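You operate a simulated robot arm through the tools that you are given. There is no shell and no other tool.

You run a simulated robot arm. Do the job below in one go: nothing can be reset, and whatever is moved stays where it is left.

## Task
Dry the damp black iron kettle on the small ring, on LOW.
Fine: lid off on the pan mat; when it is dry inside, turn the ring off and leave it open. Set down upright: black iron kettle.
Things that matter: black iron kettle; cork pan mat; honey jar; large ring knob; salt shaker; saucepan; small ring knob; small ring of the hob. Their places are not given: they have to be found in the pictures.

It is judged by the outcome, as a careful person would: the job done as asked, and still so three seconds after it is handed in. It fails if anything else is knocked over, pushed out of place, dropped, spilled or broken. A push-on lid holds only when it is set on centred and level and pressed home; a screw cap is set on level and turned clockwise until tight.

## Robot
A 6-joint arm with a two-finger parallel gripper, fixed in place. Base frame: the origin is on the floor under the middle of its stand, x ahead of it, y to its left, z up; the work surface is at about z = 840. Units: mm, rad, N and s.
With the tool pointing down near the work surface it reaches from about 180 to 740 mm from the base axis. Its first joint turns from -2.897 to 2.897 rad. Payload 3.91 kg.
Tool frame: the origin (TCP) lies between the finger pads and is the grasp point; the fingertips stand 30 mm ahead of it; z points along the fingers, y is the line along which they close. Largest opening 110 mm; finger width 20, thickness 10; the body of the gripper, 48 by 112 mm, starts 55 mm behind the TCP.
Orientation is that of the tool frame in the base frame, as a unit quaternion [x, y, z, w]. With the fingers straight down and closing along the base's y, the tool's x points along the base's -x, its y along +y and its z along -z.

## Interface
- The arm moves only by the tool apply_moves. Its argument "motion" is a list of rows, each a list of 3 entries, a list of its own where there are three numbers: the shift along the tool's x, y, z in mm, then the turn, a rotation vector about the tool's x, y, z in rad, then the opening in per cent of the stroke, from 0 (shut) to 100 (fully open). In form: [[[tx, ty, tz], [wx, wy, wz], fingers], ...]. A call has 1 to 20 rows; each row is the pose to reach, as a shift and turn from the pose commanded when the call began, along the tool's axes at that moment. A row lasts 0.2 s, in which the tool goes at most 50 mm and 0.15 rad; a call with a longer step from one row to the next is refused whole, and so is a gripper value outside its range. Where a pose cannot be reached the arm comes as near as it can. A force on the tool above 40 N (or 10 N above the force at the start of the call, whichever is more), or a blocked arm, ends the call early, and 0.2 s more pass. Each finger travels about 45 mm/s and halts on what it meets, pressing with about 42 N; the grip force reading is that of the motor and also rises with nothing between the fingers. The clock runs only during rows and for 0.2 s after the last one: add rows that repeat a pose to give the fingers time. The reply holds the time, the measured pose of the TCP, the force on the tool along the base axes, the opening and the grip force, in the units named above and with some noise, with the torque about the TCP (base axes, N m) and any sound that the robot's microphone picked up.
- Cameras (640 x 400 px; columns grow to the right, rows downward): "scene" is fixed at [49.4, 650.7, 1602.3]; the picture's right is [-0.95, -0.30, 0.00], its down [-0.26, 0.83, -0.49] and it looks along [0.15, -0.47, -0.87] (base axes); focal length 294 px, centre (320, 200). "wrist" rides on the gripper at [71, 22, -107] in the tool frame; the picture's right is [-0.29, 0.96, 0.00], its down [-0.76, -0.23, -0.61] and it looks along [-0.58, -0.18, 0.79] (tool axes); focal length 243 px, centre (320, 200).
- capture(camera): a new picture of that camera. No time passes.
- raise_lower(by): slides the trunk up (or, below 0, down) by that many mm; the arm rides with it, the base frame stays. It gives what a move gives, with no picture.
- measure_at(camera, pixels): for up to 12 pixels [column, row] of the newest picture of that camera ("zoom" is the newest enlarged one), the place [x, y, z] in the base frame of the surface seen there, good to about 3 mm. No time passes.
- enlarge(camera, box): a new picture of the part [left, top, right, bottom] of that camera's present view, enlarged. No time passes.
- finish_job(): hands the job in; it is judged then, once.

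Open the gripper and draw the arm clear of the work before you hand the job in, unless the task says otherwise.

The tools are called after ">>>" as a command line: name --argument value ..., lists and objects as JSON in quotes. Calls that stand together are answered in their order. apply_moves: Moves the arm, as the interface text tells. Its arguments: {"type":"object","properties":{"motion":{"type":"array","items":{"type":"array"}}},"required":["motion"]} The other tools are called the same way: raise_lower (by) moves the trunk up or down; capture (camera) takes a picture; measure_at (camera, pixels) gives the place of the surface under pixels of a picture; enlarge (camera, box) takes an enlarged picture of a part of a camera's view; finish_job () hands the job in.

At the start:

```text
time: 0.0
position: [319.4, 237.3, 1200.7]
tool_rot: [0.0, 1.0, -0.001, 0.0]
contact_force: [0.1, 0.4, 0.9]
ft_torque: [0.01, 0.01, 0.02]
gripper_width: 109.9
grasp_force: 0.2
trunk travel left (down, up): [-500.0, 90.0]
```

scene: 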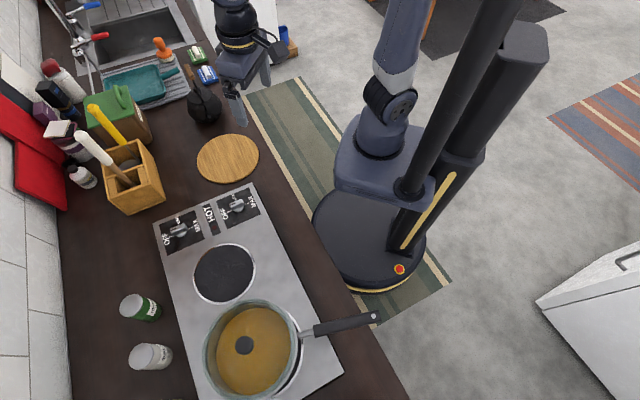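
wrist: 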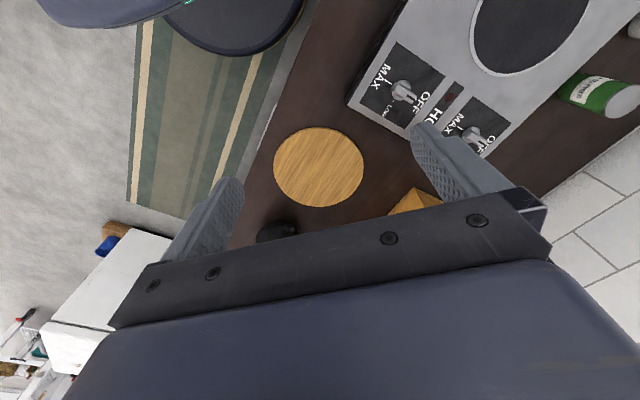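

The scene picture shows the hob (rings at about (224,273) and (250,345)), the round mat at (228,158) and a black kettle at (204,102). I will enlarge these regions to see details.

>>> enlarge --camera "scene" --box '[160, 40, 288, 120]'

>>> enlarge --camera "scene" --box '[140, 170, 300, 270]'

>>> enlarge --camera "wrist" --box '[340, 40, 540, 165]'

```text
5.00 times, centred on (224, 80) of scene
```

zoom: 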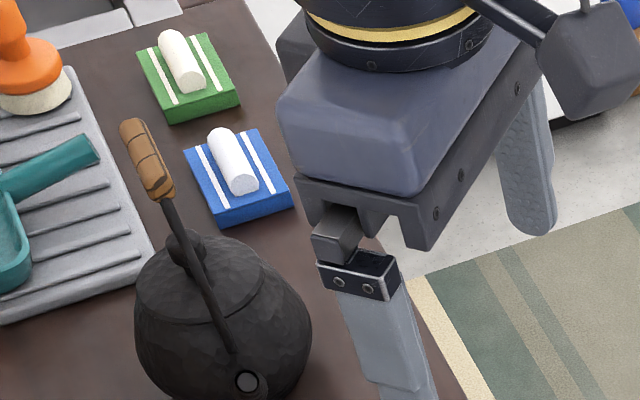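

```text
4.00 times, centred on (220, 220) of scene
```

zoom: 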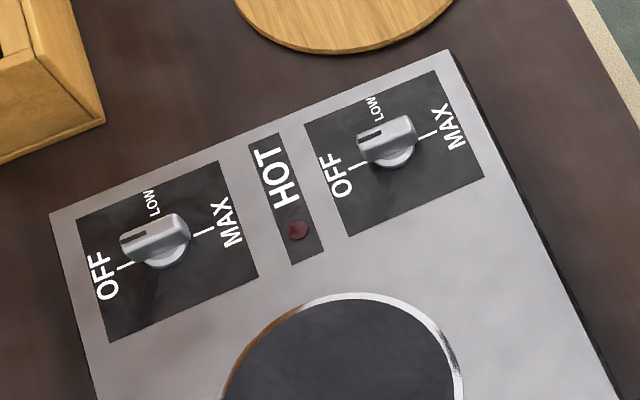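

```text
3.20 times, centred on (440, 102) of wrist
```

zoom: 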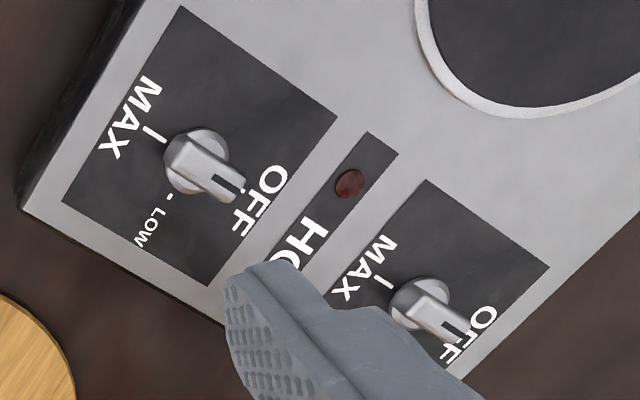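

The zoom shows both knobs near OFF. I'll zoom in on the hob and knobs more closely and measure key places.

>>> enlarge --camera "scene" --box '[150, 205, 214, 245]'

>>> enlarge --camera "scene" --box '[206, 185, 270, 225]'

>>> enlarge --camera "scene" --box '[100, 230, 372, 400]'

>>> measure_at --camera "scene" --pixels '[[224, 273], [194, 273], [256, 270], [228, 247], [222, 302], [228, 158], [197, 160], [259, 157], [230, 135], [226, 182]]'

>>> measure_at --camera "wrist" --pixels '[[318, 167], [402, 88], [472, 133], [530, 20], [449, 97], [275, 165], [362, 165], [318, 128], [318, 205]]'

```text
10.00 times, centred on (182, 225) of scene
```

zoom: 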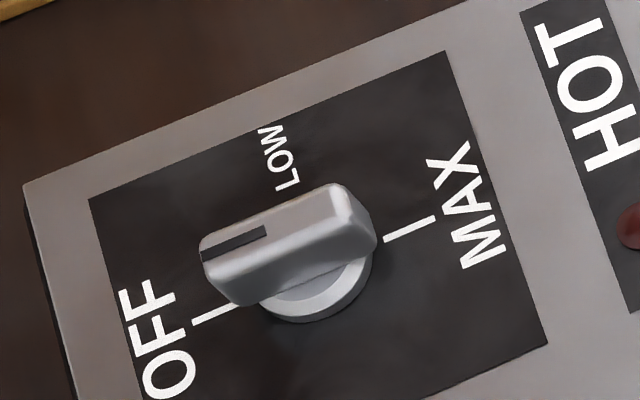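

```text
10.00 times, centred on (238, 205) of scene
```

zoom: 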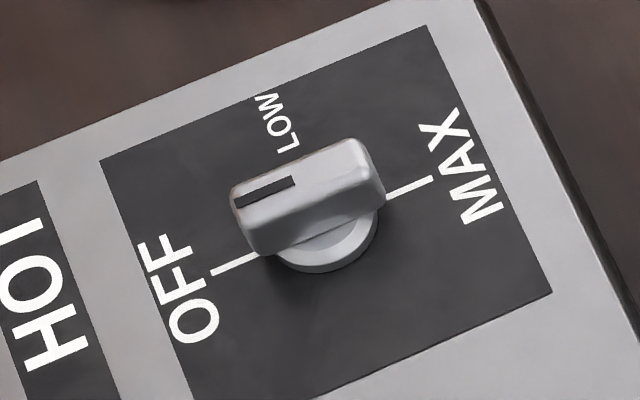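

```text
2.35 times, centred on (236, 315) of scene
```

zoom: 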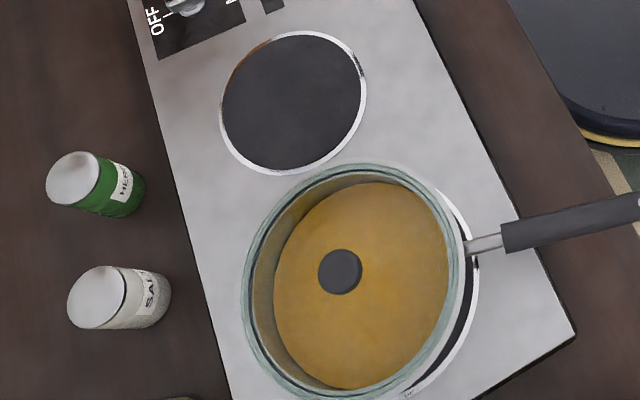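

```text
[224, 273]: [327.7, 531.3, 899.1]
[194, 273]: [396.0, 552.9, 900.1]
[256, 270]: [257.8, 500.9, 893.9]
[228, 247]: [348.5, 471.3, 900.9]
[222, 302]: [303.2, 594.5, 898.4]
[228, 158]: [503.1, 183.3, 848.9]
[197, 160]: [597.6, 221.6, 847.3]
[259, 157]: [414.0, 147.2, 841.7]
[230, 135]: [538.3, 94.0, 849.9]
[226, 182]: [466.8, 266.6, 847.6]
```

```text
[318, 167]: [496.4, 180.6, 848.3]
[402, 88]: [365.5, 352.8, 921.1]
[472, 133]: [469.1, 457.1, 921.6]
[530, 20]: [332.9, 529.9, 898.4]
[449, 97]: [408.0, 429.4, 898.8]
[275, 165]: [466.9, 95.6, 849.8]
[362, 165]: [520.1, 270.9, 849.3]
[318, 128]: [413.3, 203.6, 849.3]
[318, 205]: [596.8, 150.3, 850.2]
```

I'll measure the hob outline, saucepan, shakers, kettle and nearby items to work out the layout.

>>> measure_at --camera "scene" --pixels '[[155, 224], [253, 184], [342, 374], [193, 396], [244, 345], [205, 355], [300, 345], [298, 372], [315, 330], [375, 317], [141, 300], [150, 355]]'

>>> measure_at --camera "scene" --pixels '[[204, 102], [197, 90], [190, 72], [205, 105], [210, 115], [196, 108], [188, 110], [220, 108], [204, 120], [209, 117], [208, 75], [198, 55]]'

>>> enlarge --camera "scene" --box '[172, 60, 236, 130]'

```text
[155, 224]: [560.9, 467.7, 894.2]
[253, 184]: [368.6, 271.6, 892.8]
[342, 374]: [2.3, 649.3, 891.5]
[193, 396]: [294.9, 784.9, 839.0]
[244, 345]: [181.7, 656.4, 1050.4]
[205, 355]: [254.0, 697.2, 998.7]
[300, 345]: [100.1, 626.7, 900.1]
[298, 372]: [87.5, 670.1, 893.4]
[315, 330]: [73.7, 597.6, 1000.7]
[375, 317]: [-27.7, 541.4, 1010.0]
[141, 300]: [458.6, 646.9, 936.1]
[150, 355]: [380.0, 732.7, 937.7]
```

```text
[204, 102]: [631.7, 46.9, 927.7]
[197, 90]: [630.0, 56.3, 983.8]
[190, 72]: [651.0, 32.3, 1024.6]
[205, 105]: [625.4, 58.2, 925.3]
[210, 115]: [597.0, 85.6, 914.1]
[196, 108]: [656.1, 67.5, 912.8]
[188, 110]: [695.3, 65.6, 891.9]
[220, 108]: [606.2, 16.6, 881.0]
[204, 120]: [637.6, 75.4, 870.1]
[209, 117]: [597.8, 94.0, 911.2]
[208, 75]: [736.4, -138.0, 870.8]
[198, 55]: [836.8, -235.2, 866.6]
```

```text
5.71 times, centred on (204, 95) of scene
```

zoom: 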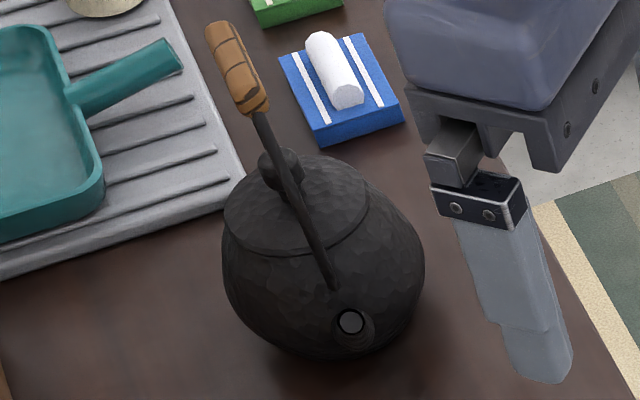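

The kettle is near (635,45) with its bail handle top at about z=1025. I'll move the wrist camera over toward the kettle for a closer view, staying well above everything.

>>> apply_moves --motion '[[[-27, -25, 12], [0, 0, 0], 100], [[-54, -51, 24], [0, 0, 0], 100], [[-81, -76, 36], [0, 0, 0], 100], [[-108, -101, 48], [0, 0, 0], 100], [[-135, -127, 60], [0, 0, 0], 100], [[-160, -152, 72], [0, 0, 0], 100], [[-160, -152, 72], [0, 0, 0], 100]]'

>>> capture --camera "wrist"

>>> capture --camera "scene"

```text
time: 1.6
position: [479.3, 88.0, 1128.6]
tool_rot: [-0.001, 1.0, 0.0, 0.0]
contact_force: [0.3, -0.1, -0.1]
ft_torque: [-0.01, 0.0, -0.01]
gripper_width: 109.8
grasp_force: 0.1
trunk travel left (down, up): [-500.0, 90.0]
```

```text
taken
```

wrist: 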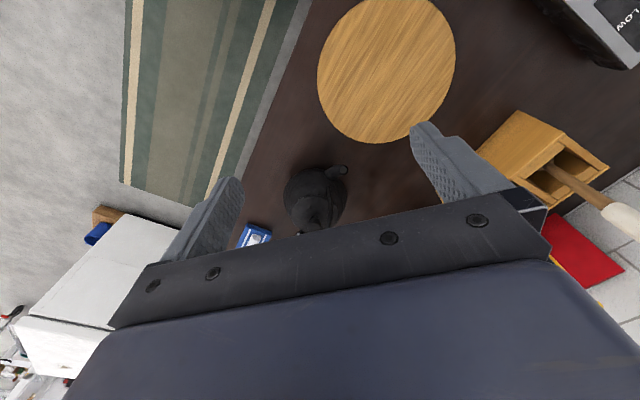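

```text
taken
```

scene: 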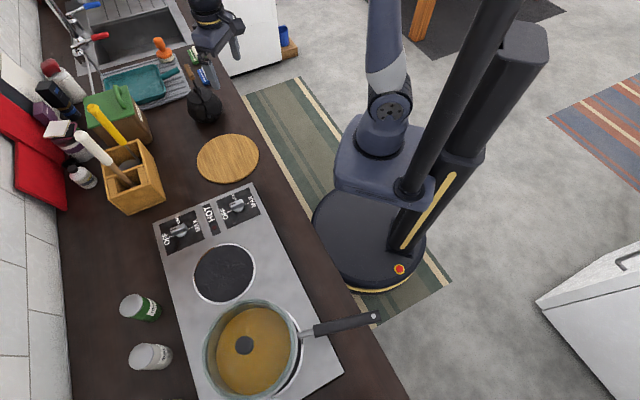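

The wrist picture shows the kettle at (315,195) with spout toward (340,172), partly hidden by the gripper. I'll enlarge that and then move forward to see it whole.

>>> enlarge --camera "wrist" --box '[256, 140, 384, 240]'

>>> apply_moves --motion '[[[-30, 5, 0], [0, 0, 0], 100], [[-60, 10, 0], [0, 0, 0], 100], [[-90, 15, 0], [0, 0, 0], 100], [[-110, 20, 0], [0, 0, 0], 100], [[-110, 20, 0], [0, 0, 0], 100]]'

>>> capture --camera "wrist"

>>> enlarge --camera "wrist" --box '[220, 40, 412, 160]'

```text
4.00 times, centred on (320, 190) of wrist
```

zoom: 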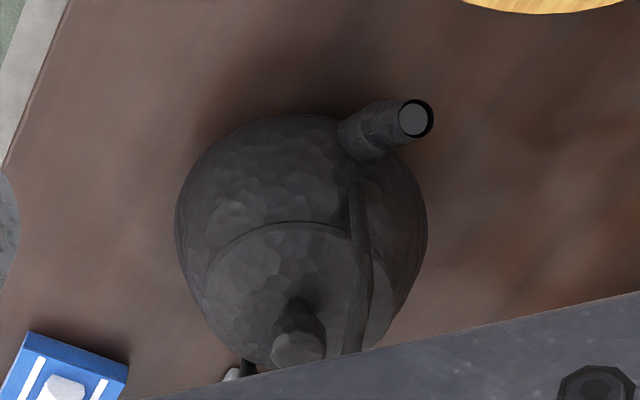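

```text
time: 2.8
position: [589.8, 105.2, 1127.3]
tool_rot: [0.0, 1.0, -0.001, -0.001]
contact_force: [0.5, -0.1, 0.0]
ft_torque: [0.01, 0.02, 0.01]
gripper_width: 110.1
grasp_force: 0.0
trunk travel left (down, up): [-500.0, 90.0]
```

```text
taken
```

wrist: 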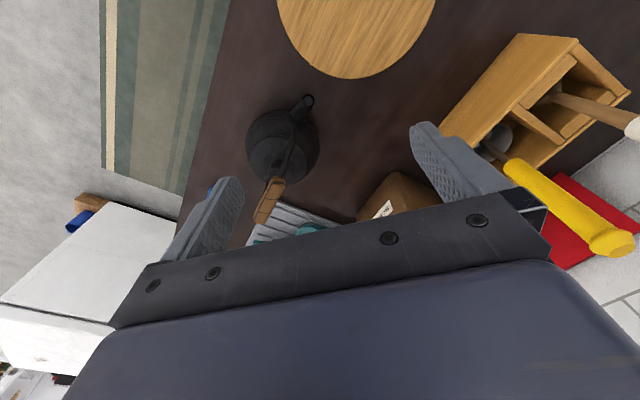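

```text
3.33 times, centred on (316, 100) of wrist
```

zoom: 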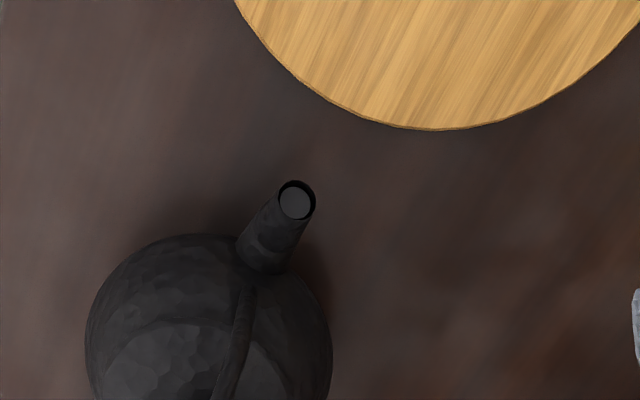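

The kettle is now seen at (283,145) with the wooden grip at (270,200). I'll enlarge and measure its parts.

>>> enlarge --camera "wrist" --box '[220, 85, 348, 225]'

>>> measure_at --camera "wrist" --pixels '[[275, 182], [265, 210], [262, 220], [292, 140], [307, 102], [272, 165], [280, 112], [249, 150], [318, 148], [282, 120], [290, 160], [278, 178]]'

>>> measure_at --camera "scene" --pixels '[[195, 85], [198, 88], [188, 68], [192, 78], [204, 112], [202, 103], [200, 97], [199, 93], [230, 105], [190, 115]]'

```text
2.86 times, centred on (284, 155) of wrist
```

zoom: 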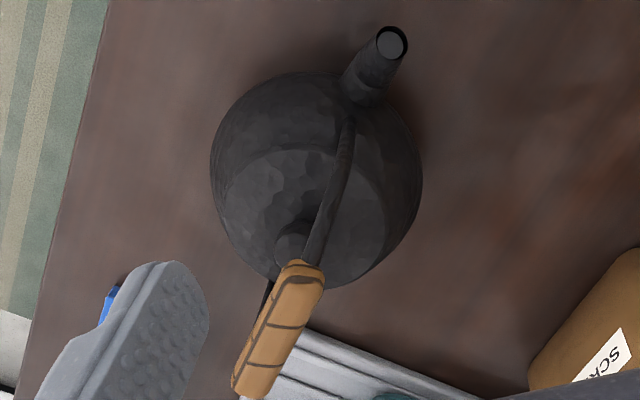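

```text
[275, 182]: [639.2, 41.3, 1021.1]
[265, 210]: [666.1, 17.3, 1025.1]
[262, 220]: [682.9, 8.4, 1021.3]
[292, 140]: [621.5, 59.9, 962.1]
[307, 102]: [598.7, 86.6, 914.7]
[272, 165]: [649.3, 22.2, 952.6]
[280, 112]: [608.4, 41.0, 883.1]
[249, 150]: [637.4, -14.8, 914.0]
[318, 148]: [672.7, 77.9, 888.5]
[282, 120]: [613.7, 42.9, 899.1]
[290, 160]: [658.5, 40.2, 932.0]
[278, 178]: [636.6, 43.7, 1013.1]
```

```text
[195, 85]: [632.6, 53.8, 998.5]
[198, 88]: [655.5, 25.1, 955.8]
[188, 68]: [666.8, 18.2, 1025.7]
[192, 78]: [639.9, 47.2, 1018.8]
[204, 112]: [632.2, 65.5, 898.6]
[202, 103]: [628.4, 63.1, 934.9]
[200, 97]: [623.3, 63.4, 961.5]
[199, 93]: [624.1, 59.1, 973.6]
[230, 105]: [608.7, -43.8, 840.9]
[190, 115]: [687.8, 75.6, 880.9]
```

The kettle's arch handle runs from (621,60) up to the grip (633,45)–(688,5) at z≈1022, and its lid knob is near (652,25,955) beneath it. I'll zoom in on the lid and knob for accurate geometry.

>>> enlarge --camera "scene" --box '[180, 60, 228, 126]'

>>> measure_at --camera "zoom" --pixels '[[200, 180], [210, 200], [190, 190], [230, 195], [215, 165], [180, 210], [195, 215], [250, 230], [280, 240], [160, 230], [230, 270], [210, 260]]'

```text
6.06 times, centred on (204, 93) of scene
```

zoom: 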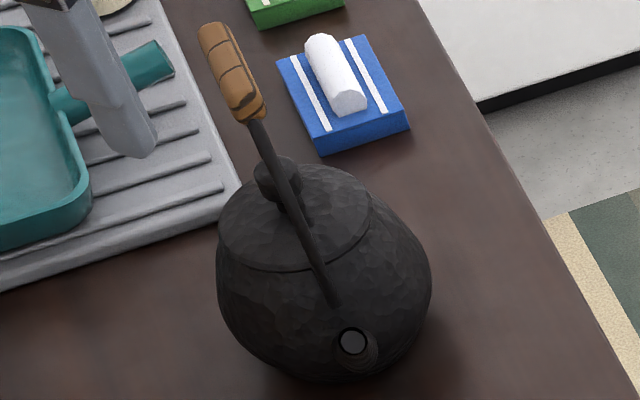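

```text
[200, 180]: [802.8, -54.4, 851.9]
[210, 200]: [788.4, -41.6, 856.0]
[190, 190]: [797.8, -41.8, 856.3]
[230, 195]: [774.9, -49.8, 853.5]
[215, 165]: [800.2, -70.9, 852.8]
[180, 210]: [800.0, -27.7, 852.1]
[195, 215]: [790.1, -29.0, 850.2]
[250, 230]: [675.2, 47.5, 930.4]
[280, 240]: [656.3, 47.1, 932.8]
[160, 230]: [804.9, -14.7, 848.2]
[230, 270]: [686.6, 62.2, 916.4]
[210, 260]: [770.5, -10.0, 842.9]
```

In this zoom the lid knob is at about (278,180) and the lid rim runs (220,235)–(370,210). I'll measure those pixels.

>>> measure_at --camera "zoom" --pixels '[[265, 178], [265, 168], [292, 175], [278, 165], [268, 195], [262, 203], [220, 235], [245, 260], [370, 210], [340, 255], [330, 180], [310, 190]]'

>>> measure_at --camera "zoom" --pixels '[[305, 165], [245, 205], [300, 225], [310, 240], [330, 300], [320, 275], [225, 60], [210, 30], [250, 110], [280, 175], [352, 340], [350, 220]]'

```text
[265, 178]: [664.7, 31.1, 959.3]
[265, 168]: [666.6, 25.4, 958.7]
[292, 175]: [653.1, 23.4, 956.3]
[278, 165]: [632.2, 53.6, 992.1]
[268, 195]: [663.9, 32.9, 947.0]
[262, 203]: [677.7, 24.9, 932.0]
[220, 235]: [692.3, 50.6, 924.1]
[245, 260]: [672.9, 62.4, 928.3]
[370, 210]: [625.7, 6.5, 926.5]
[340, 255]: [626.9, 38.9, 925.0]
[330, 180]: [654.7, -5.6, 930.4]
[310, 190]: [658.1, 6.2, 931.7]
```

```text
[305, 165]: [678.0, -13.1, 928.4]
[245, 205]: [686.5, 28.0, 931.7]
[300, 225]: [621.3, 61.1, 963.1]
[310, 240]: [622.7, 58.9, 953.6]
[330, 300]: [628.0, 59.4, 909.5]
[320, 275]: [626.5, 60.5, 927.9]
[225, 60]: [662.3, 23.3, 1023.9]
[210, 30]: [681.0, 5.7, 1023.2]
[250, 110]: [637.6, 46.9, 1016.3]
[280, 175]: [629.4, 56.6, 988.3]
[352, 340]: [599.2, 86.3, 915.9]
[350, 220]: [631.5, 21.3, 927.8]
```

The knob is at about (657,25,950) with lid rim radius ~40 at z≈926; the arch plane runs at −45° through it. I'll bring the tool to the robot side of the arch at height and yaw it 45°, with the fingers part closed, then tilt it.

>>> apply_moves --motion '[[[3, -26, -2], [0, 0, -0.131], 90], [[6, -52, -4], [0, 0, -0.262], 80], [[10, -78, -7], [0, 0, -0.393], 70], [[13, -104, -9], [0, 0, -0.524], 60], [[16, -130, -11], [0, 0, -0.654], 50], [[20, -155, -13], [0, 0, -0.785], 45], [[20, -155, -13], [0, 0, -0.785], 45]]'

>>> capture --camera "wrist"

```text
time: 4.4
position: [569.5, -49.5, 1140.7]
tool_rot: [-0.384, 0.924, 0.001, 0.0]
contact_force: [0.6, -0.6, 0.2]
ft_torque: [0.02, -0.03, -0.02]
gripper_width: 49.6
grasp_force: 0.0
trunk travel left (down, up): [-500.0, 90.0]
```

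```text
taken
```

wrist: 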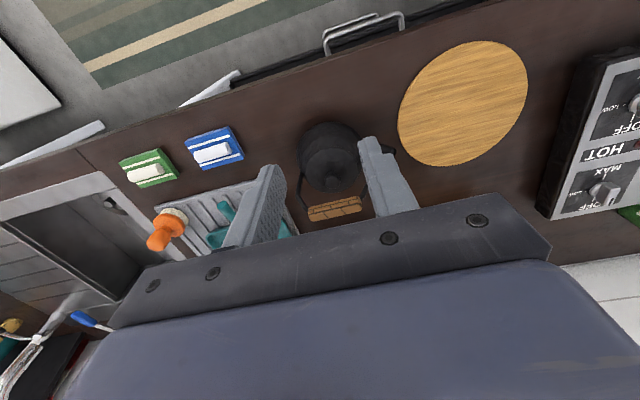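

The wrist view now faces the arch squarely: grip at (335,208), lid below it. I'll enlarge and measure knob and straps from here.

>>> enlarge --camera "wrist" --box '[285, 115, 385, 225]'

>>> measure_at --camera "wrist" --pixels '[[330, 180], [330, 184], [330, 172], [322, 180], [338, 180], [312, 210], [358, 205], [335, 208], [335, 203], [303, 185], [362, 185], [330, 150]]'

```text
3.64 times, centred on (335, 170) of wrist
```

zoom: 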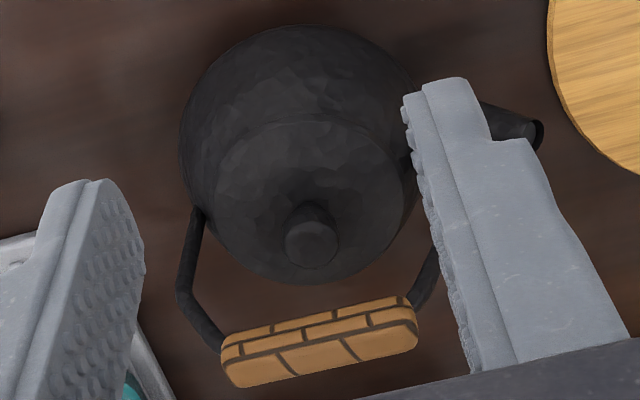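

```text
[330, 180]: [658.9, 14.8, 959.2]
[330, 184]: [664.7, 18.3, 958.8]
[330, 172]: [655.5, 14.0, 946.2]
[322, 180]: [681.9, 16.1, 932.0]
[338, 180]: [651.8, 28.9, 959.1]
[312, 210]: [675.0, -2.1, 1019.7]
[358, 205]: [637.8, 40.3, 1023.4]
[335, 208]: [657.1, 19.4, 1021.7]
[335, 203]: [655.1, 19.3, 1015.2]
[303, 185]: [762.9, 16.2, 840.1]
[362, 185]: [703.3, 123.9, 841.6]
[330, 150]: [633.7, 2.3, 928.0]
```

I'll measure the zoomed knob top (centre about (312,245)), lid rim, and strap bends precisely.

>>> measure_at --camera "zoom" --pixels '[[312, 245], [290, 245], [334, 245], [312, 225], [312, 264], [310, 208], [208, 200], [400, 195], [300, 278], [300, 118], [185, 285], [425, 285]]'

>>> measure_at --camera "zoom" --pixels '[[195, 215], [200, 325], [230, 370], [408, 335], [320, 345], [320, 315], [320, 370], [520, 125], [300, 35], [185, 130], [310, 195], [300, 160]]'

```text
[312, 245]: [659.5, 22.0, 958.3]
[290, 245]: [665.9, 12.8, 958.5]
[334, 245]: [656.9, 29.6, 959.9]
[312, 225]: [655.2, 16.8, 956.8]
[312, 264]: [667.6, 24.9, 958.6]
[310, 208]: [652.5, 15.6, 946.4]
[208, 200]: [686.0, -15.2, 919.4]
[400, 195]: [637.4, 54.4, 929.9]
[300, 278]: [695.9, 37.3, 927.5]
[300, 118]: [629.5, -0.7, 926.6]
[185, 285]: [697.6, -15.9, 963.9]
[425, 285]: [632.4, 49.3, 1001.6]
```

```text
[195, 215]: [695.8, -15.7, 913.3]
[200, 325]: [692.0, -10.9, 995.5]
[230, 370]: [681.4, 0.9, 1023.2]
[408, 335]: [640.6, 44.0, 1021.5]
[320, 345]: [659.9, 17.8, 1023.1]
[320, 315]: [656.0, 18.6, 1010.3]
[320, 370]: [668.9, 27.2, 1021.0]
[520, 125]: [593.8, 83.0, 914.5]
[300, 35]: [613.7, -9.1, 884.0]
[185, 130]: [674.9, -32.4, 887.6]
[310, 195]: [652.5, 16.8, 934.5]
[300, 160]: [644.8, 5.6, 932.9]
```

The knob axis is at (661,21), knob top z≈959, lid surface z≈932 and straps ±53 mm from the axis, grip underside ≈1010. Now I tilt the tool 50° about its y so it points 40° below horizontal toward the arch.

>>> apply_moves --motion '[[[0, 0, 0], [0, -0.1455, 0], 45], [[0, 0, 0], [0, -0.291, 0], 45], [[0, 0, 0], [0, -0.4364, 0], 45], [[0, 0, 0], [0, -0.5818, 0], 45], [[0, 0, 0], [0, -0.7273, 0], 45], [[0, 0, 0], [0, -0.8727, 0], 45], [[0, 0, 0], [0, -0.8727, 0], 45]]'

>>> capture --camera "wrist"

>>> capture --camera "scene"

```text
time: 6.0
position: [568.5, -49.1, 1142.9]
tool_rot: [-0.346, 0.837, 0.161, 0.392]
contact_force: [0.8, 0.7, -1.1]
ft_torque: [0.02, -0.01, -0.02]
gripper_width: 49.4
grasp_force: 0.0
trunk travel left (down, up): [-500.0, 90.0]
```

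```text
taken
```

wrist: 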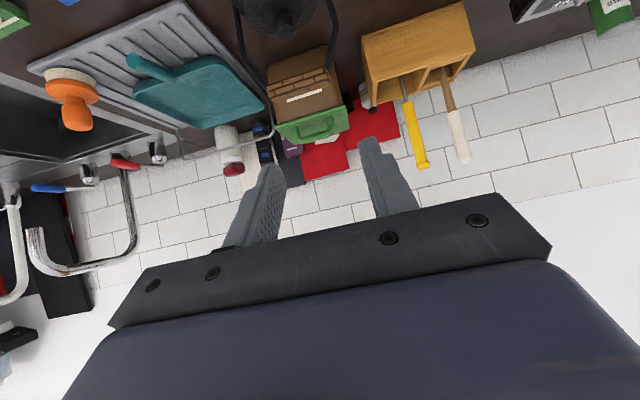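

```text
taken
```

scene: 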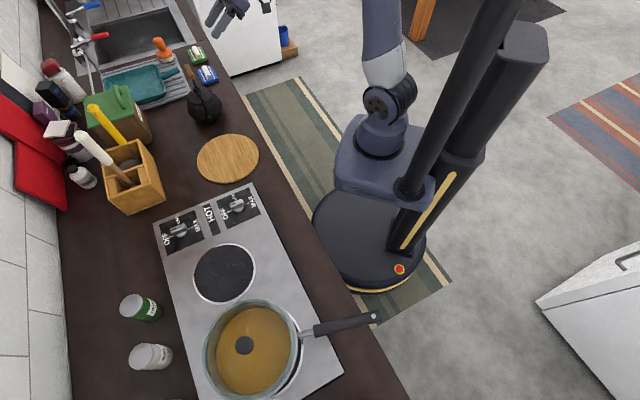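

The tilt succeeded (tool z ≈ (0.54,0.54,−0.64)). Now I move to the standoff point (595,−45,1029), 100 mm back from the grasp along the tool axis.

>>> apply_moves --motion '[[[14.4, -3, 17.7], [0, 0, 0], 45], [[28.9, -6, 35.4], [0, 0, 0], 45], [[43.3, -9.1, 53], [0, 0, 0], 45], [[57.8, -12.2, 70.7], [0, 0, 0], 45], [[72.2, -15.2, 88.4], [0, 0, 0], 45], [[72.2, -15.2, 88.4], [0, 0, 0], 45]]'

>>> capture --camera "wrist"

>>> capture --camera "scene"

>>> enlarge --camera "scene" --box '[172, 20, 260, 130]'

```text
time: 7.4
position: [593.8, -44.9, 1027.6]
tool_rot: [-0.347, 0.837, 0.161, 0.391]
contact_force: [-0.2, -0.9, 0.0]
ft_torque: [0.01, 0.0, -0.01]
gripper_width: 49.4
grasp_force: 0.1
trunk travel left (down, up): [-500.0, 90.0]
```

```text
taken
```

wrist: 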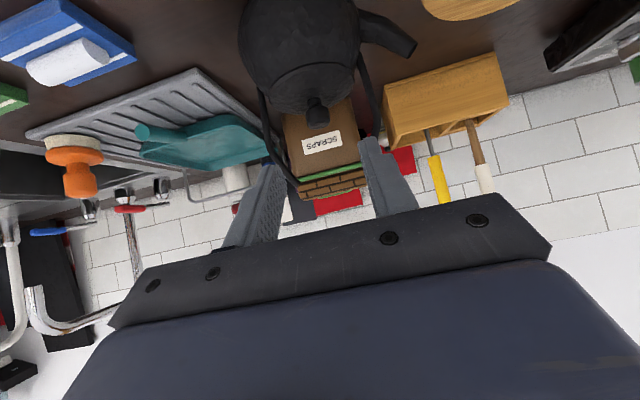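

```text
taken
```

scene: 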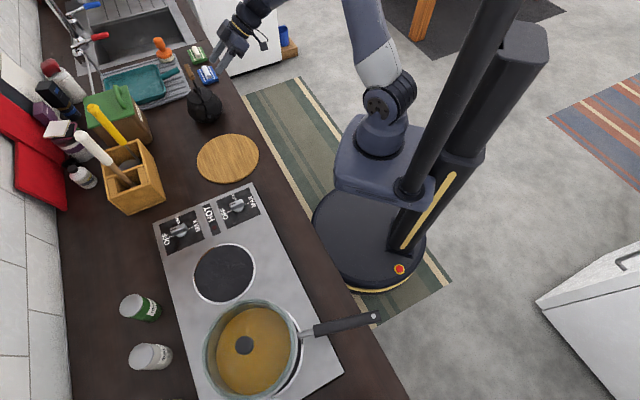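

```text
3.64 times, centred on (216, 75) of scene
```

zoom: 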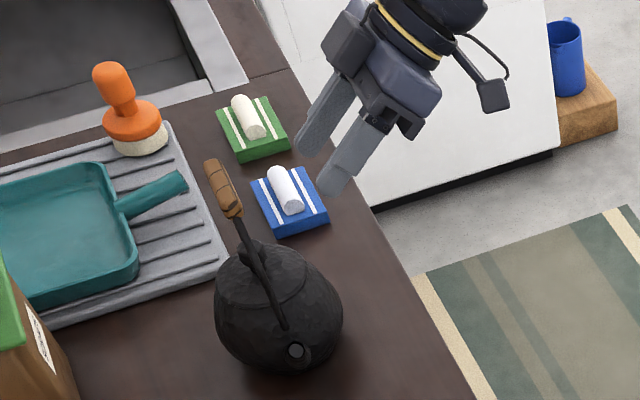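

The wrist view (inverted) shows the lid knob at (317,112) in front of the open fingers. I'll enlarge and measure knob, straps and grip to confirm alignment.

>>> enlarge --camera "wrist" --box '[230, 40, 410, 220]'

>>> measure_at --camera "wrist" --pixels '[[317, 112], [308, 114], [327, 112], [317, 122], [316, 101], [317, 94], [263, 110], [372, 90], [330, 188], [300, 190], [360, 180], [280, 165]]'

```text
2.22 times, centred on (320, 130) of wrist
```

zoom: 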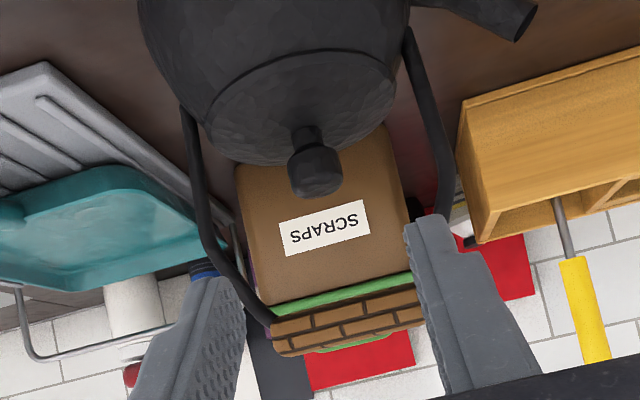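

```text
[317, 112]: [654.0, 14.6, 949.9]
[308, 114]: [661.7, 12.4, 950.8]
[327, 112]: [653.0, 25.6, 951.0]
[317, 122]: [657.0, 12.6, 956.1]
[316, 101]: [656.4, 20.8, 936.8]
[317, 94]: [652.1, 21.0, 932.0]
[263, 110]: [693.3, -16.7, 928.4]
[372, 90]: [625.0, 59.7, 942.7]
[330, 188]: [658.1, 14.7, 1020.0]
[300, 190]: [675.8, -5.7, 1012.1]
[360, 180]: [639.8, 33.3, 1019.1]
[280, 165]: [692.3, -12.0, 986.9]
```

The knob head is centred at (660.5,21.5,950), R≈11, and the tool is aligned within 1 mm across. I advance 100 mm along the tool axis slowly, then check.

>>> apply_moves --motion '[[[0, 0, 20], [0, 0, 0], 45], [[-0.5, 0, 40], [0, 0, 0], 45], [[-1, 0, 60], [0, 0, 0], 45], [[-1.2, 0, 75], [0, 0, 0], 45], [[-1.2, 0, 88], [0, 0, 0], 45], [[-1.2, 0, 95], [0, 0, 0], 45], [[-1.2, 0, 100], [0, 0, 0], 45], [[-1.2, 0, 100], [0, 0, 0], 45]]'

>>> capture --camera "wrist"

>>> enlarge --camera "wrist" --box '[220, 80, 420, 240]'

>>> enlarge --camera "scene" --box '[172, 50, 244, 130]'

```text
time: 9.2
position: [648.1, 10.2, 963.8]
tool_rot: [-0.347, 0.837, 0.162, 0.39]
contact_force: [-0.2, 0.8, -0.5]
ft_torque: [0.0, -0.02, 0.0]
gripper_width: 49.5
grasp_force: 0.0
trunk travel left (down, up): [-500.0, 90.0]
```

```text
taken
```

wrist: 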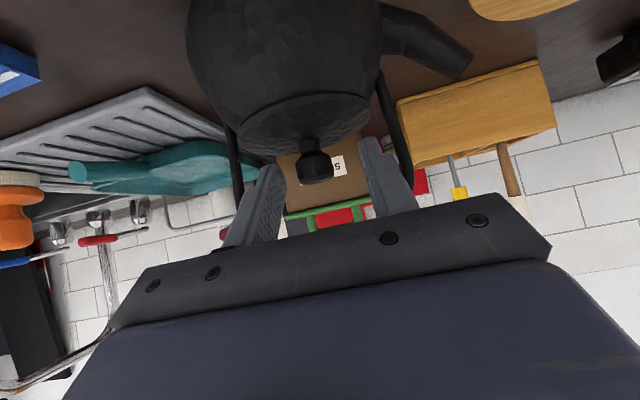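

```text
2.50 times, centred on (320, 160) of wrist
```

zoom: 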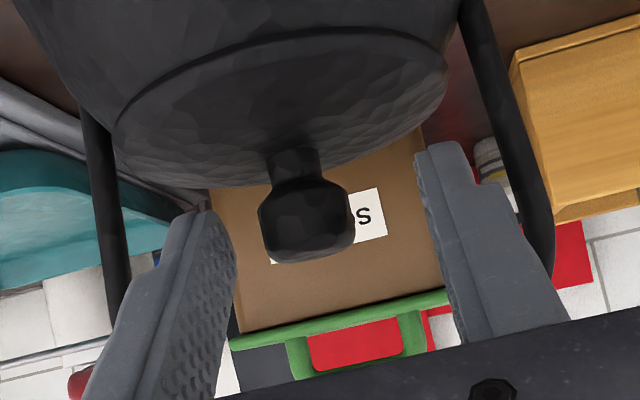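

```text
5.00 times, centred on (208, 90) of scene
```

zoom: 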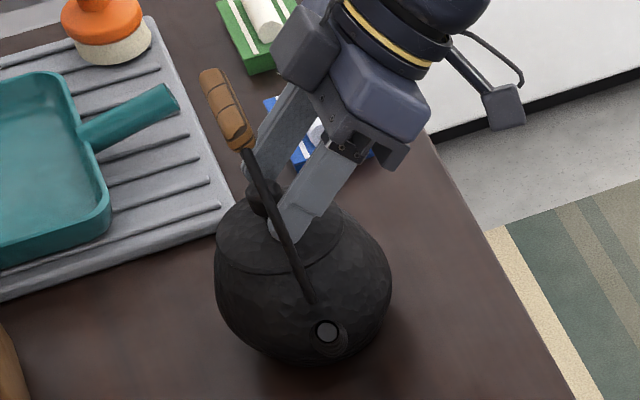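

The knob head sits between the fingertips and clear of the straps. I close the fingers on it, keeping the pose.

>>> apply_moves --motion '[[[0, 0, 0], [0, 0, 0], 30], [[0, 0, 0], [0, 0, 0], 20], [[0, 0, 0], [0, 0, 0], 10], [[0, 0, 0], [0, 0, 0], 5], [[0, 0, 0], [0, 0, 0], 5]]'

>>> capture --camera "wrist"

>>> enlarge --camera "wrist" --box '[220, 80, 420, 240]'

```text
time: 10.4
position: [649.3, 10.0, 965.6]
tool_rot: [-0.347, 0.837, 0.162, 0.391]
contact_force: [4.3, -4.0, 2.1]
ft_torque: [-0.19, -0.2, -0.1]
gripper_width: 21.5
grasp_force: 42.1
trunk travel left (down, up): [-500.0, 90.0]
```

```text
taken
```

wrist: 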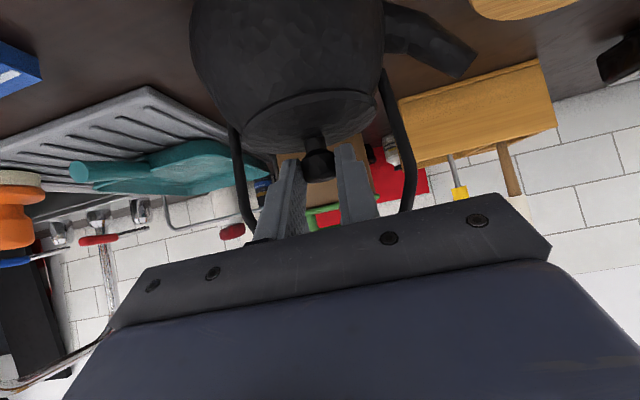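

```text
2.50 times, centred on (320, 160) of wrist
```

zoom: 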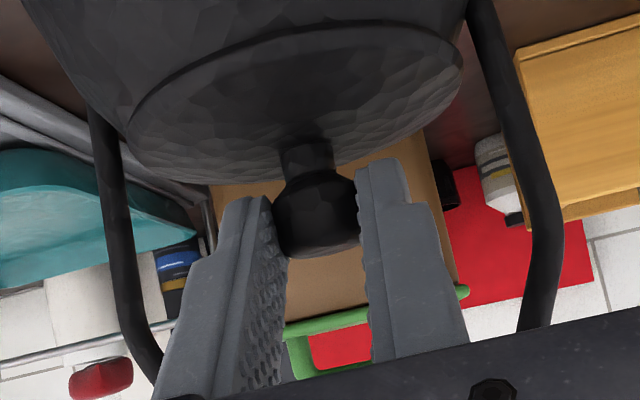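

The knob is gripped (21.5 mm, 42 N). I lift straight up in small steps (20 mm) and check that only the lid rises.

>>> apply_moves --motion '[[[-2.3, 0, -1.9], [0, 0, 0], 5], [[-4.6, 0, -3.8], [0, 0, 0], 5], [[-7.7, 0, -6.4], [0, 0, 0], 5], [[-11.5, 0, -9.6], [0, 0, 0], 5], [[-15.4, 0, -12.8], [0, 0, 0], 5], [[-15.4, 0, -12.8], [0, 0, 0], 5]]'

>>> capture --camera "wrist"

>>> enlarge --camera "wrist" --box '[200, 0, 440, 200]'

>>> enlarge --camera "scene" --box '[172, 50, 244, 130]'

```text
time: 11.8
position: [648.4, 10.2, 984.7]
tool_rot: [-0.347, 0.837, 0.161, 0.39]
contact_force: [1.0, -2.0, -1.5]
ft_torque: [-0.03, -0.02, 0.01]
gripper_width: 21.4
grasp_force: 41.9
trunk travel left (down, up): [-500.0, 90.0]
```

```text
taken
```

wrist: 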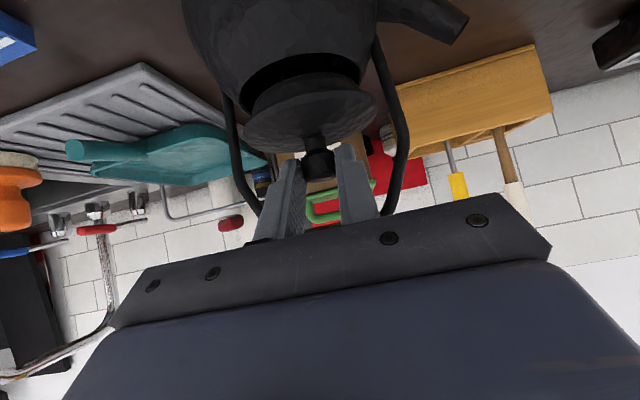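

```text
2.00 times, centred on (320, 100) of wrist
```

zoom: 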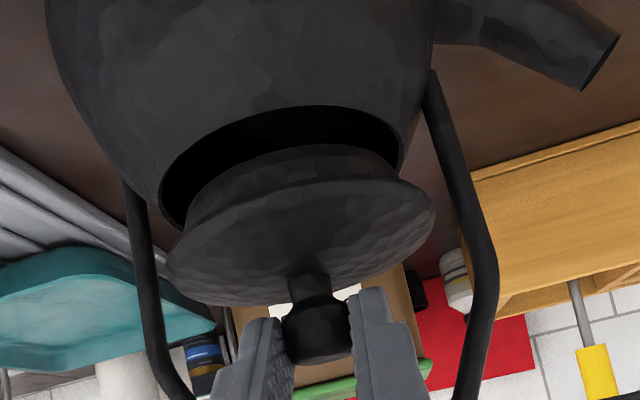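

```text
5.00 times, centred on (208, 90) of scene
```

zoom: 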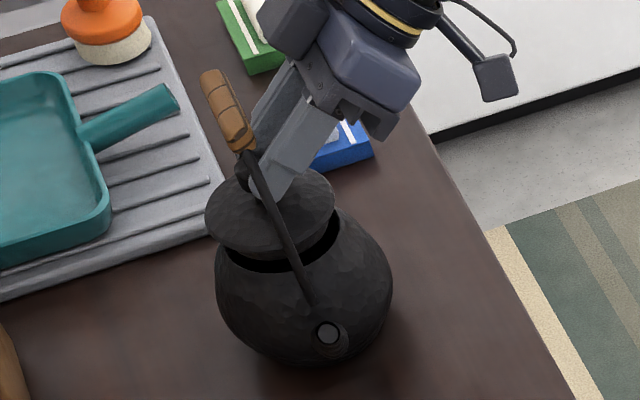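

The lid is lifting cleanly with a plug rim visible under it. I'll measure the plug's lower edge against the kettle's rim to see whether it is clear.

>>> measure_at --camera "wrist" --pixels '[[305, 83], [305, 78], [325, 76], [340, 80], [280, 92], [300, 65], [300, 50], [260, 90], [355, 90], [300, 130], [250, 110], [370, 110]]'

```text
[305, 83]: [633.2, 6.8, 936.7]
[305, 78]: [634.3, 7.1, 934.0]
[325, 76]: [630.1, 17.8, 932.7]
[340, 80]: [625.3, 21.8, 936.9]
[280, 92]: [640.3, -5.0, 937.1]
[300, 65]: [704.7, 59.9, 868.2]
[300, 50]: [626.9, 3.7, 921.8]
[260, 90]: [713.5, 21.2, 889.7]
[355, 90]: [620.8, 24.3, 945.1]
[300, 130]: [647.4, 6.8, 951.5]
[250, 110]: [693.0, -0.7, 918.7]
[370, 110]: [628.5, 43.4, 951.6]
```

The plug bottom (z≈932) is already above the rim (z≈924). I lift 6 mm more, then draw the lid out sideways, straight away from the arch.

>>> apply_moves --motion '[[[-4.6, 0, -3.9], [0, 0, 0], 5], [[1.8, 0, -11.6], [0, 0, 0], 5], [[8.2, 0, -19.3], [0, 0, 0], 5], [[17.8, 0, -30.8], [0, 0, 0], 5], [[30.7, 0, -46.1], [0, 0, 0], 5], [[43.5, 0, -61.5], [0, 0, 0], 5], [[56.3, 0, -76.9], [0, 0, 0], 5], [[65.9, 0, -88.4], [0, 0, 0], 5], [[65.9, 0, -88.4], [0, 0, 0], 5]]'

>>> capture --camera "scene"

>>> enlarge --camera "scene" --box '[172, 20, 260, 130]'

>>> capture --camera "wrist"

```text
time: 13.8
position: [572.0, -67.6, 992.7]
tool_rot: [-0.346, 0.837, 0.161, 0.391]
contact_force: [0.0, -0.3, -0.6]
ft_torque: [0.02, 0.0, 0.04]
gripper_width: 21.1
grasp_force: 41.8
trunk travel left (down, up): [-500.0, 90.0]
```

```text
taken
```

scene: 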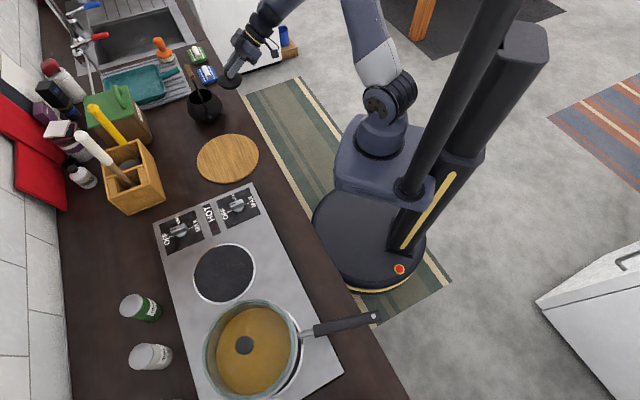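

```text
3.64 times, centred on (216, 75) of scene
```

zoom: 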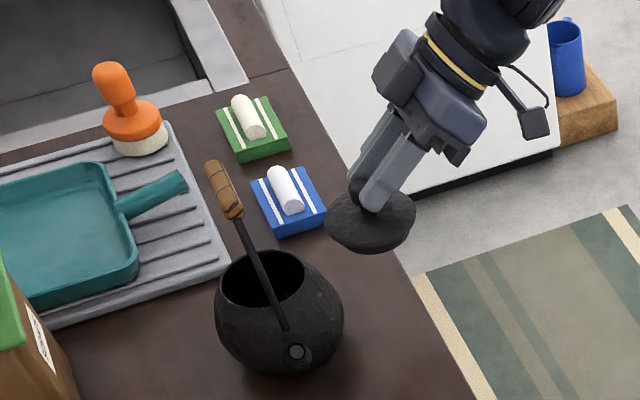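

```text
taken
```

wrist: 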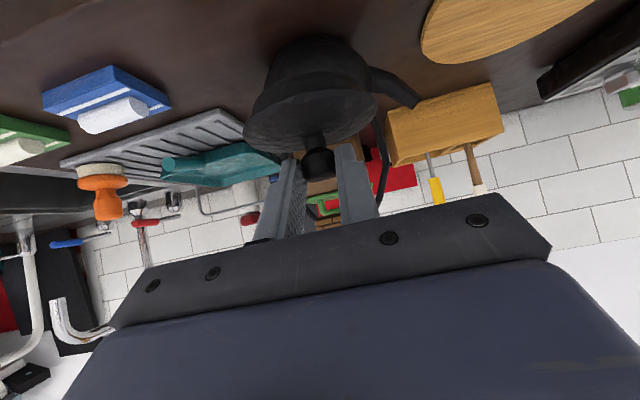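

The lid is free and level in the gripper, and the kettle stayed upright. I carry the lid above the mat centre (501,181).

>>> apply_moves --motion '[[[-15.4, 0, -12.8], [0, 0, 0], 5], [[-24.2, 28.2, -2.3], [0, 0, 0], 5], [[-33, 56.4, 8.3], [0, 0, 0], 5], [[-41.7, 84.6, 18.8], [0, 0, 0], 5], [[-50.5, 112.8, 29.3], [0, 0, 0], 5], [[-59.3, 141, 39.8], [0, 0, 0], 5], [[-68, 169.2, 50.4], [0, 0, 0], 5], [[-76.8, 197.4, 60.9], [0, 0, 0], 5], [[-85.6, 225.6, 71.4], [0, 0, 0], 5], [[-85.6, 225.6, 71.4], [0, 0, 0], 5]]'

>>> capture --camera "wrist"

>>> enlarge --camera "scene" --box '[160, 80, 288, 200]'

```text
time: 16.0
position: [486.2, 169.6, 1010.4]
tool_rot: [-0.347, 0.838, 0.162, 0.39]
contact_force: [-0.4, 0.2, -0.2]
ft_torque: [-0.04, -0.05, -0.02]
gripper_width: 21.1
grasp_force: 41.6
trunk travel left (down, up): [-500.0, 90.0]
```

```text
taken
```

wrist: 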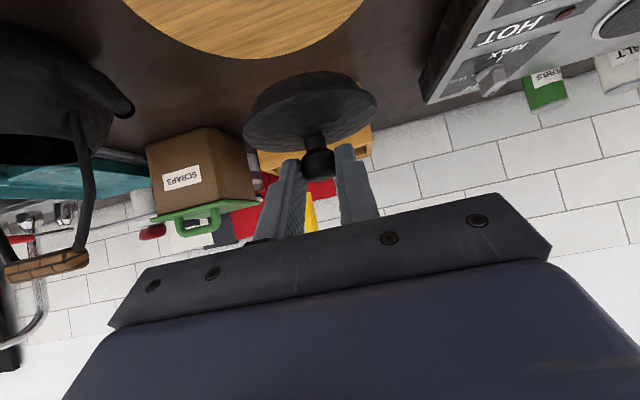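

```text
3.33 times, centred on (224, 140) of scene
```

zoom: 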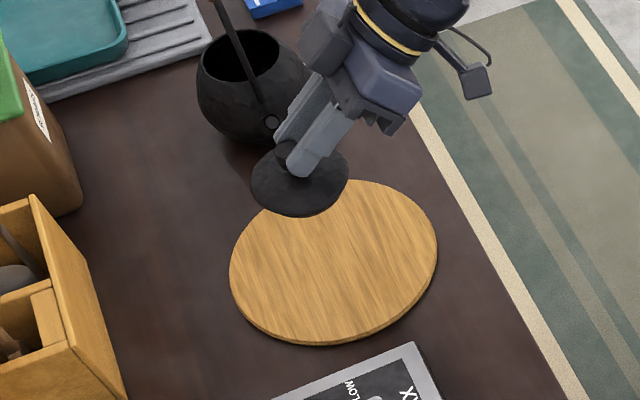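

The lid hangs level above the mat (lid centre about (497,181)). I descend 98 mm to just above the mat.

>>> apply_moves --motion '[[[15.4, 0, 12.8], [0, 0, 0], 5], [[30.7, 0, 25.6], [0, 0, 0], 5], [[46.1, 0, 38.5], [0, 0, 0], 5], [[57.6, 0, 48.1], [0, 0, 0], 5], [[69.1, 0, 57.7], [0, 0, 0], 5], [[75.3, 0, 62.8], [0, 0, 0], 5], [[75.3, 0, 62.8], [0, 0, 0], 5]]'

>>> capture --camera "wrist"

>>> enlarge --camera "wrist" --box '[200, 0, 440, 200]'

>>> enlarge --camera "scene" --box '[180, 100, 276, 190]'

```text
time: 17.6
position: [487.1, 169.4, 912.1]
tool_rot: [-0.348, 0.837, 0.162, 0.39]
contact_force: [-0.4, -0.6, -0.3]
ft_torque: [-0.01, 0.01, 0.03]
gripper_width: 21.4
grasp_force: 42.2
trunk travel left (down, up): [-500.0, 90.0]
```

```text
taken
```

wrist: 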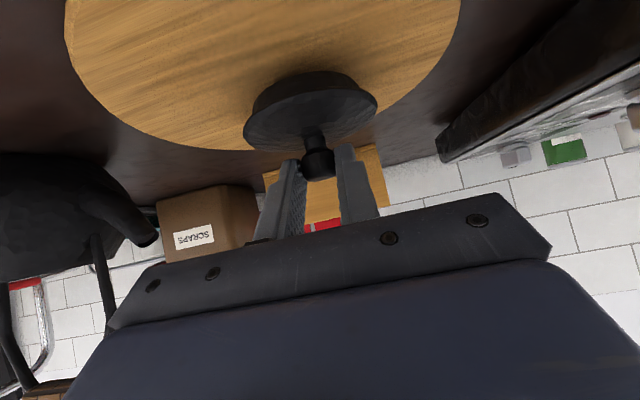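

```text
2.00 times, centred on (320, 100) of wrist
```

zoom: 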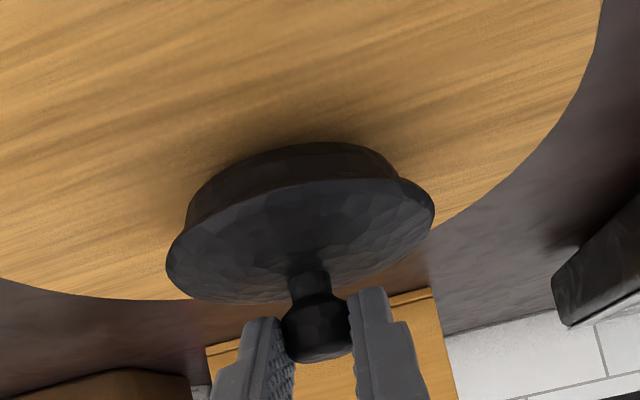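

```text
4.44 times, centred on (228, 145) of scene
```

zoom: 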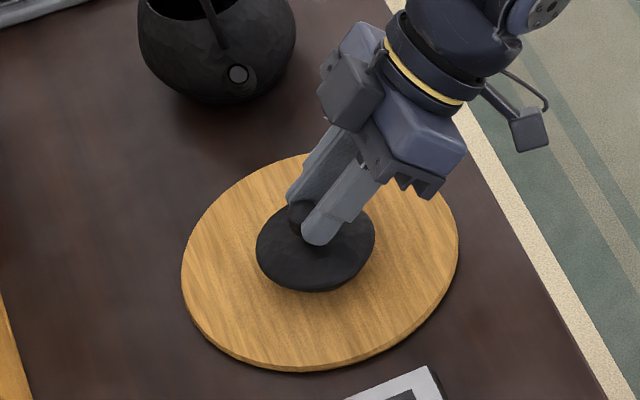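

The lid is over the mat's interior. I'll measure the plug's lower edge against the mat surface before the last few millimetres.

>>> measure_at --camera "wrist" --pixels '[[305, 78], [325, 75], [340, 77], [285, 90], [320, 60], [320, 50], [300, 66], [250, 130], [375, 105]]'

```text
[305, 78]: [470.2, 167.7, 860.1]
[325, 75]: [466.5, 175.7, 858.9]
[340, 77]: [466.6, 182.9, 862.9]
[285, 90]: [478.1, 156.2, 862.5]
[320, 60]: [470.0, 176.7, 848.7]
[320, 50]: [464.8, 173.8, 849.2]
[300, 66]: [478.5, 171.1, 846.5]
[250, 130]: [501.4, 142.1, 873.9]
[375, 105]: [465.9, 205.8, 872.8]
```

The plug bottom is about 10 mm above the mat. I go down 8 mm and read the force.

>>> apply_moves --motion '[[[2.3, 0, 1.9], [0, 0, 0], 5], [[4.6, 0, 3.8], [0, 0, 0], 5], [[6.1, 0, 5.1], [0, 0, 0], 5], [[6.1, 0, 5.1], [0, 0, 0], 5]]'

>>> apply_moves --motion '[[[0.77, 0, 0.64], [0, 0, 0], 5], [[0.77, 0, 0.64], [0, 0, 0], 5]]'

>>> apply_moves --motion '[[[0.77, 0, 0.64], [0, 0, 0], 5], [[0.77, 0, 0.64], [0, 0, 0], 5]]'

```text
time: 18.6
position: [488.5, 169.6, 904.9]
tool_rot: [-0.347, 0.837, 0.161, 0.39]
contact_force: [0.2, 0.0, -0.8]
ft_torque: [-0.04, 0.02, -0.01]
gripper_width: 21.1
grasp_force: 41.6
trunk travel left (down, up): [-500.0, 90.0]
```

```text
time: 19.2
position: [487.4, 168.9, 905.3]
tool_rot: [-0.347, 0.837, 0.162, 0.391]
contact_force: [1.6, -1.0, 6.5]
ft_torque: [-0.01, -0.01, -0.06]
gripper_width: 21.2
grasp_force: 41.9
trunk travel left (down, up): [-500.0, 90.0]
```

```text
time: 19.8
position: [488.5, 168.9, 904.5]
tool_rot: [-0.347, 0.837, 0.162, 0.391]
contact_force: [-0.9, -4.0, 13.9]
ft_torque: [-0.08, -0.11, -0.1]
gripper_width: 21.3
grasp_force: 41.9
trunk travel left (down, up): [-500.0, 90.0]
```

Contact with the mat shows (14 N upward). I ease up 1 mm and open the fingers.

>>> apply_moves --motion '[[[-0.9, 0, -0.8], [0, 0, 0], 5], [[-0.9, 0, -0.8], [0, 0, 0], 20], [[-0.9, 0, -0.8], [0, 0, 0], 30], [[-0.9, 0, -0.8], [0, 0, 0], 45], [[-0.9, 0, -0.8], [0, 0, 0], 50], [[-0.9, 0, -0.8], [0, 0, 0], 50]]'

>>> capture --camera "wrist"

>>> enlarge --camera "scene" --box '[180, 100, 276, 190]'

```text
time: 21.2
position: [489.2, 169.4, 903.8]
tool_rot: [-0.346, 0.838, 0.161, 0.39]
contact_force: [-0.2, 0.1, 0.4]
ft_torque: [-0.01, 0.02, -0.03]
gripper_width: 55.0
grasp_force: 0.0
trunk travel left (down, up): [-500.0, 90.0]
```

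```text
taken
```

wrist: 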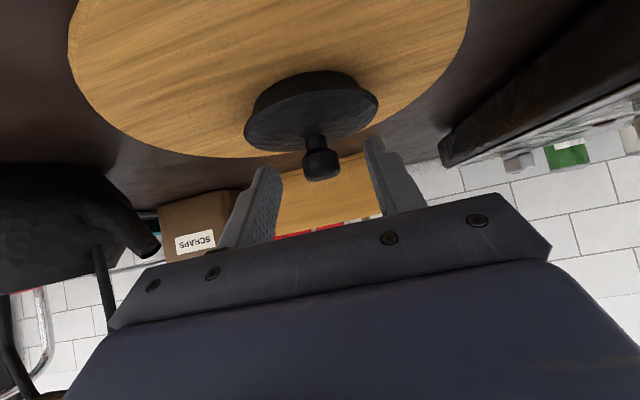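

```text
4.44 times, centred on (228, 145) of scene
```

zoom: 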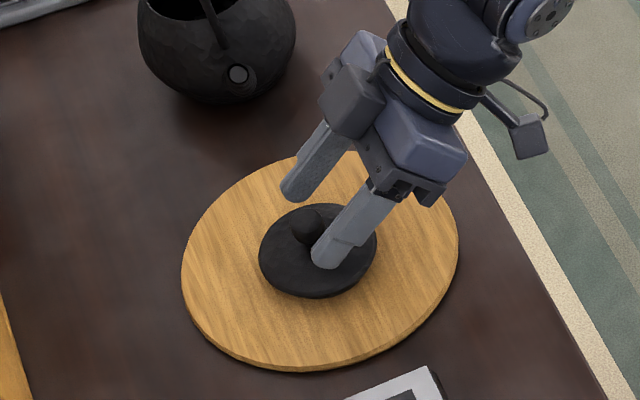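

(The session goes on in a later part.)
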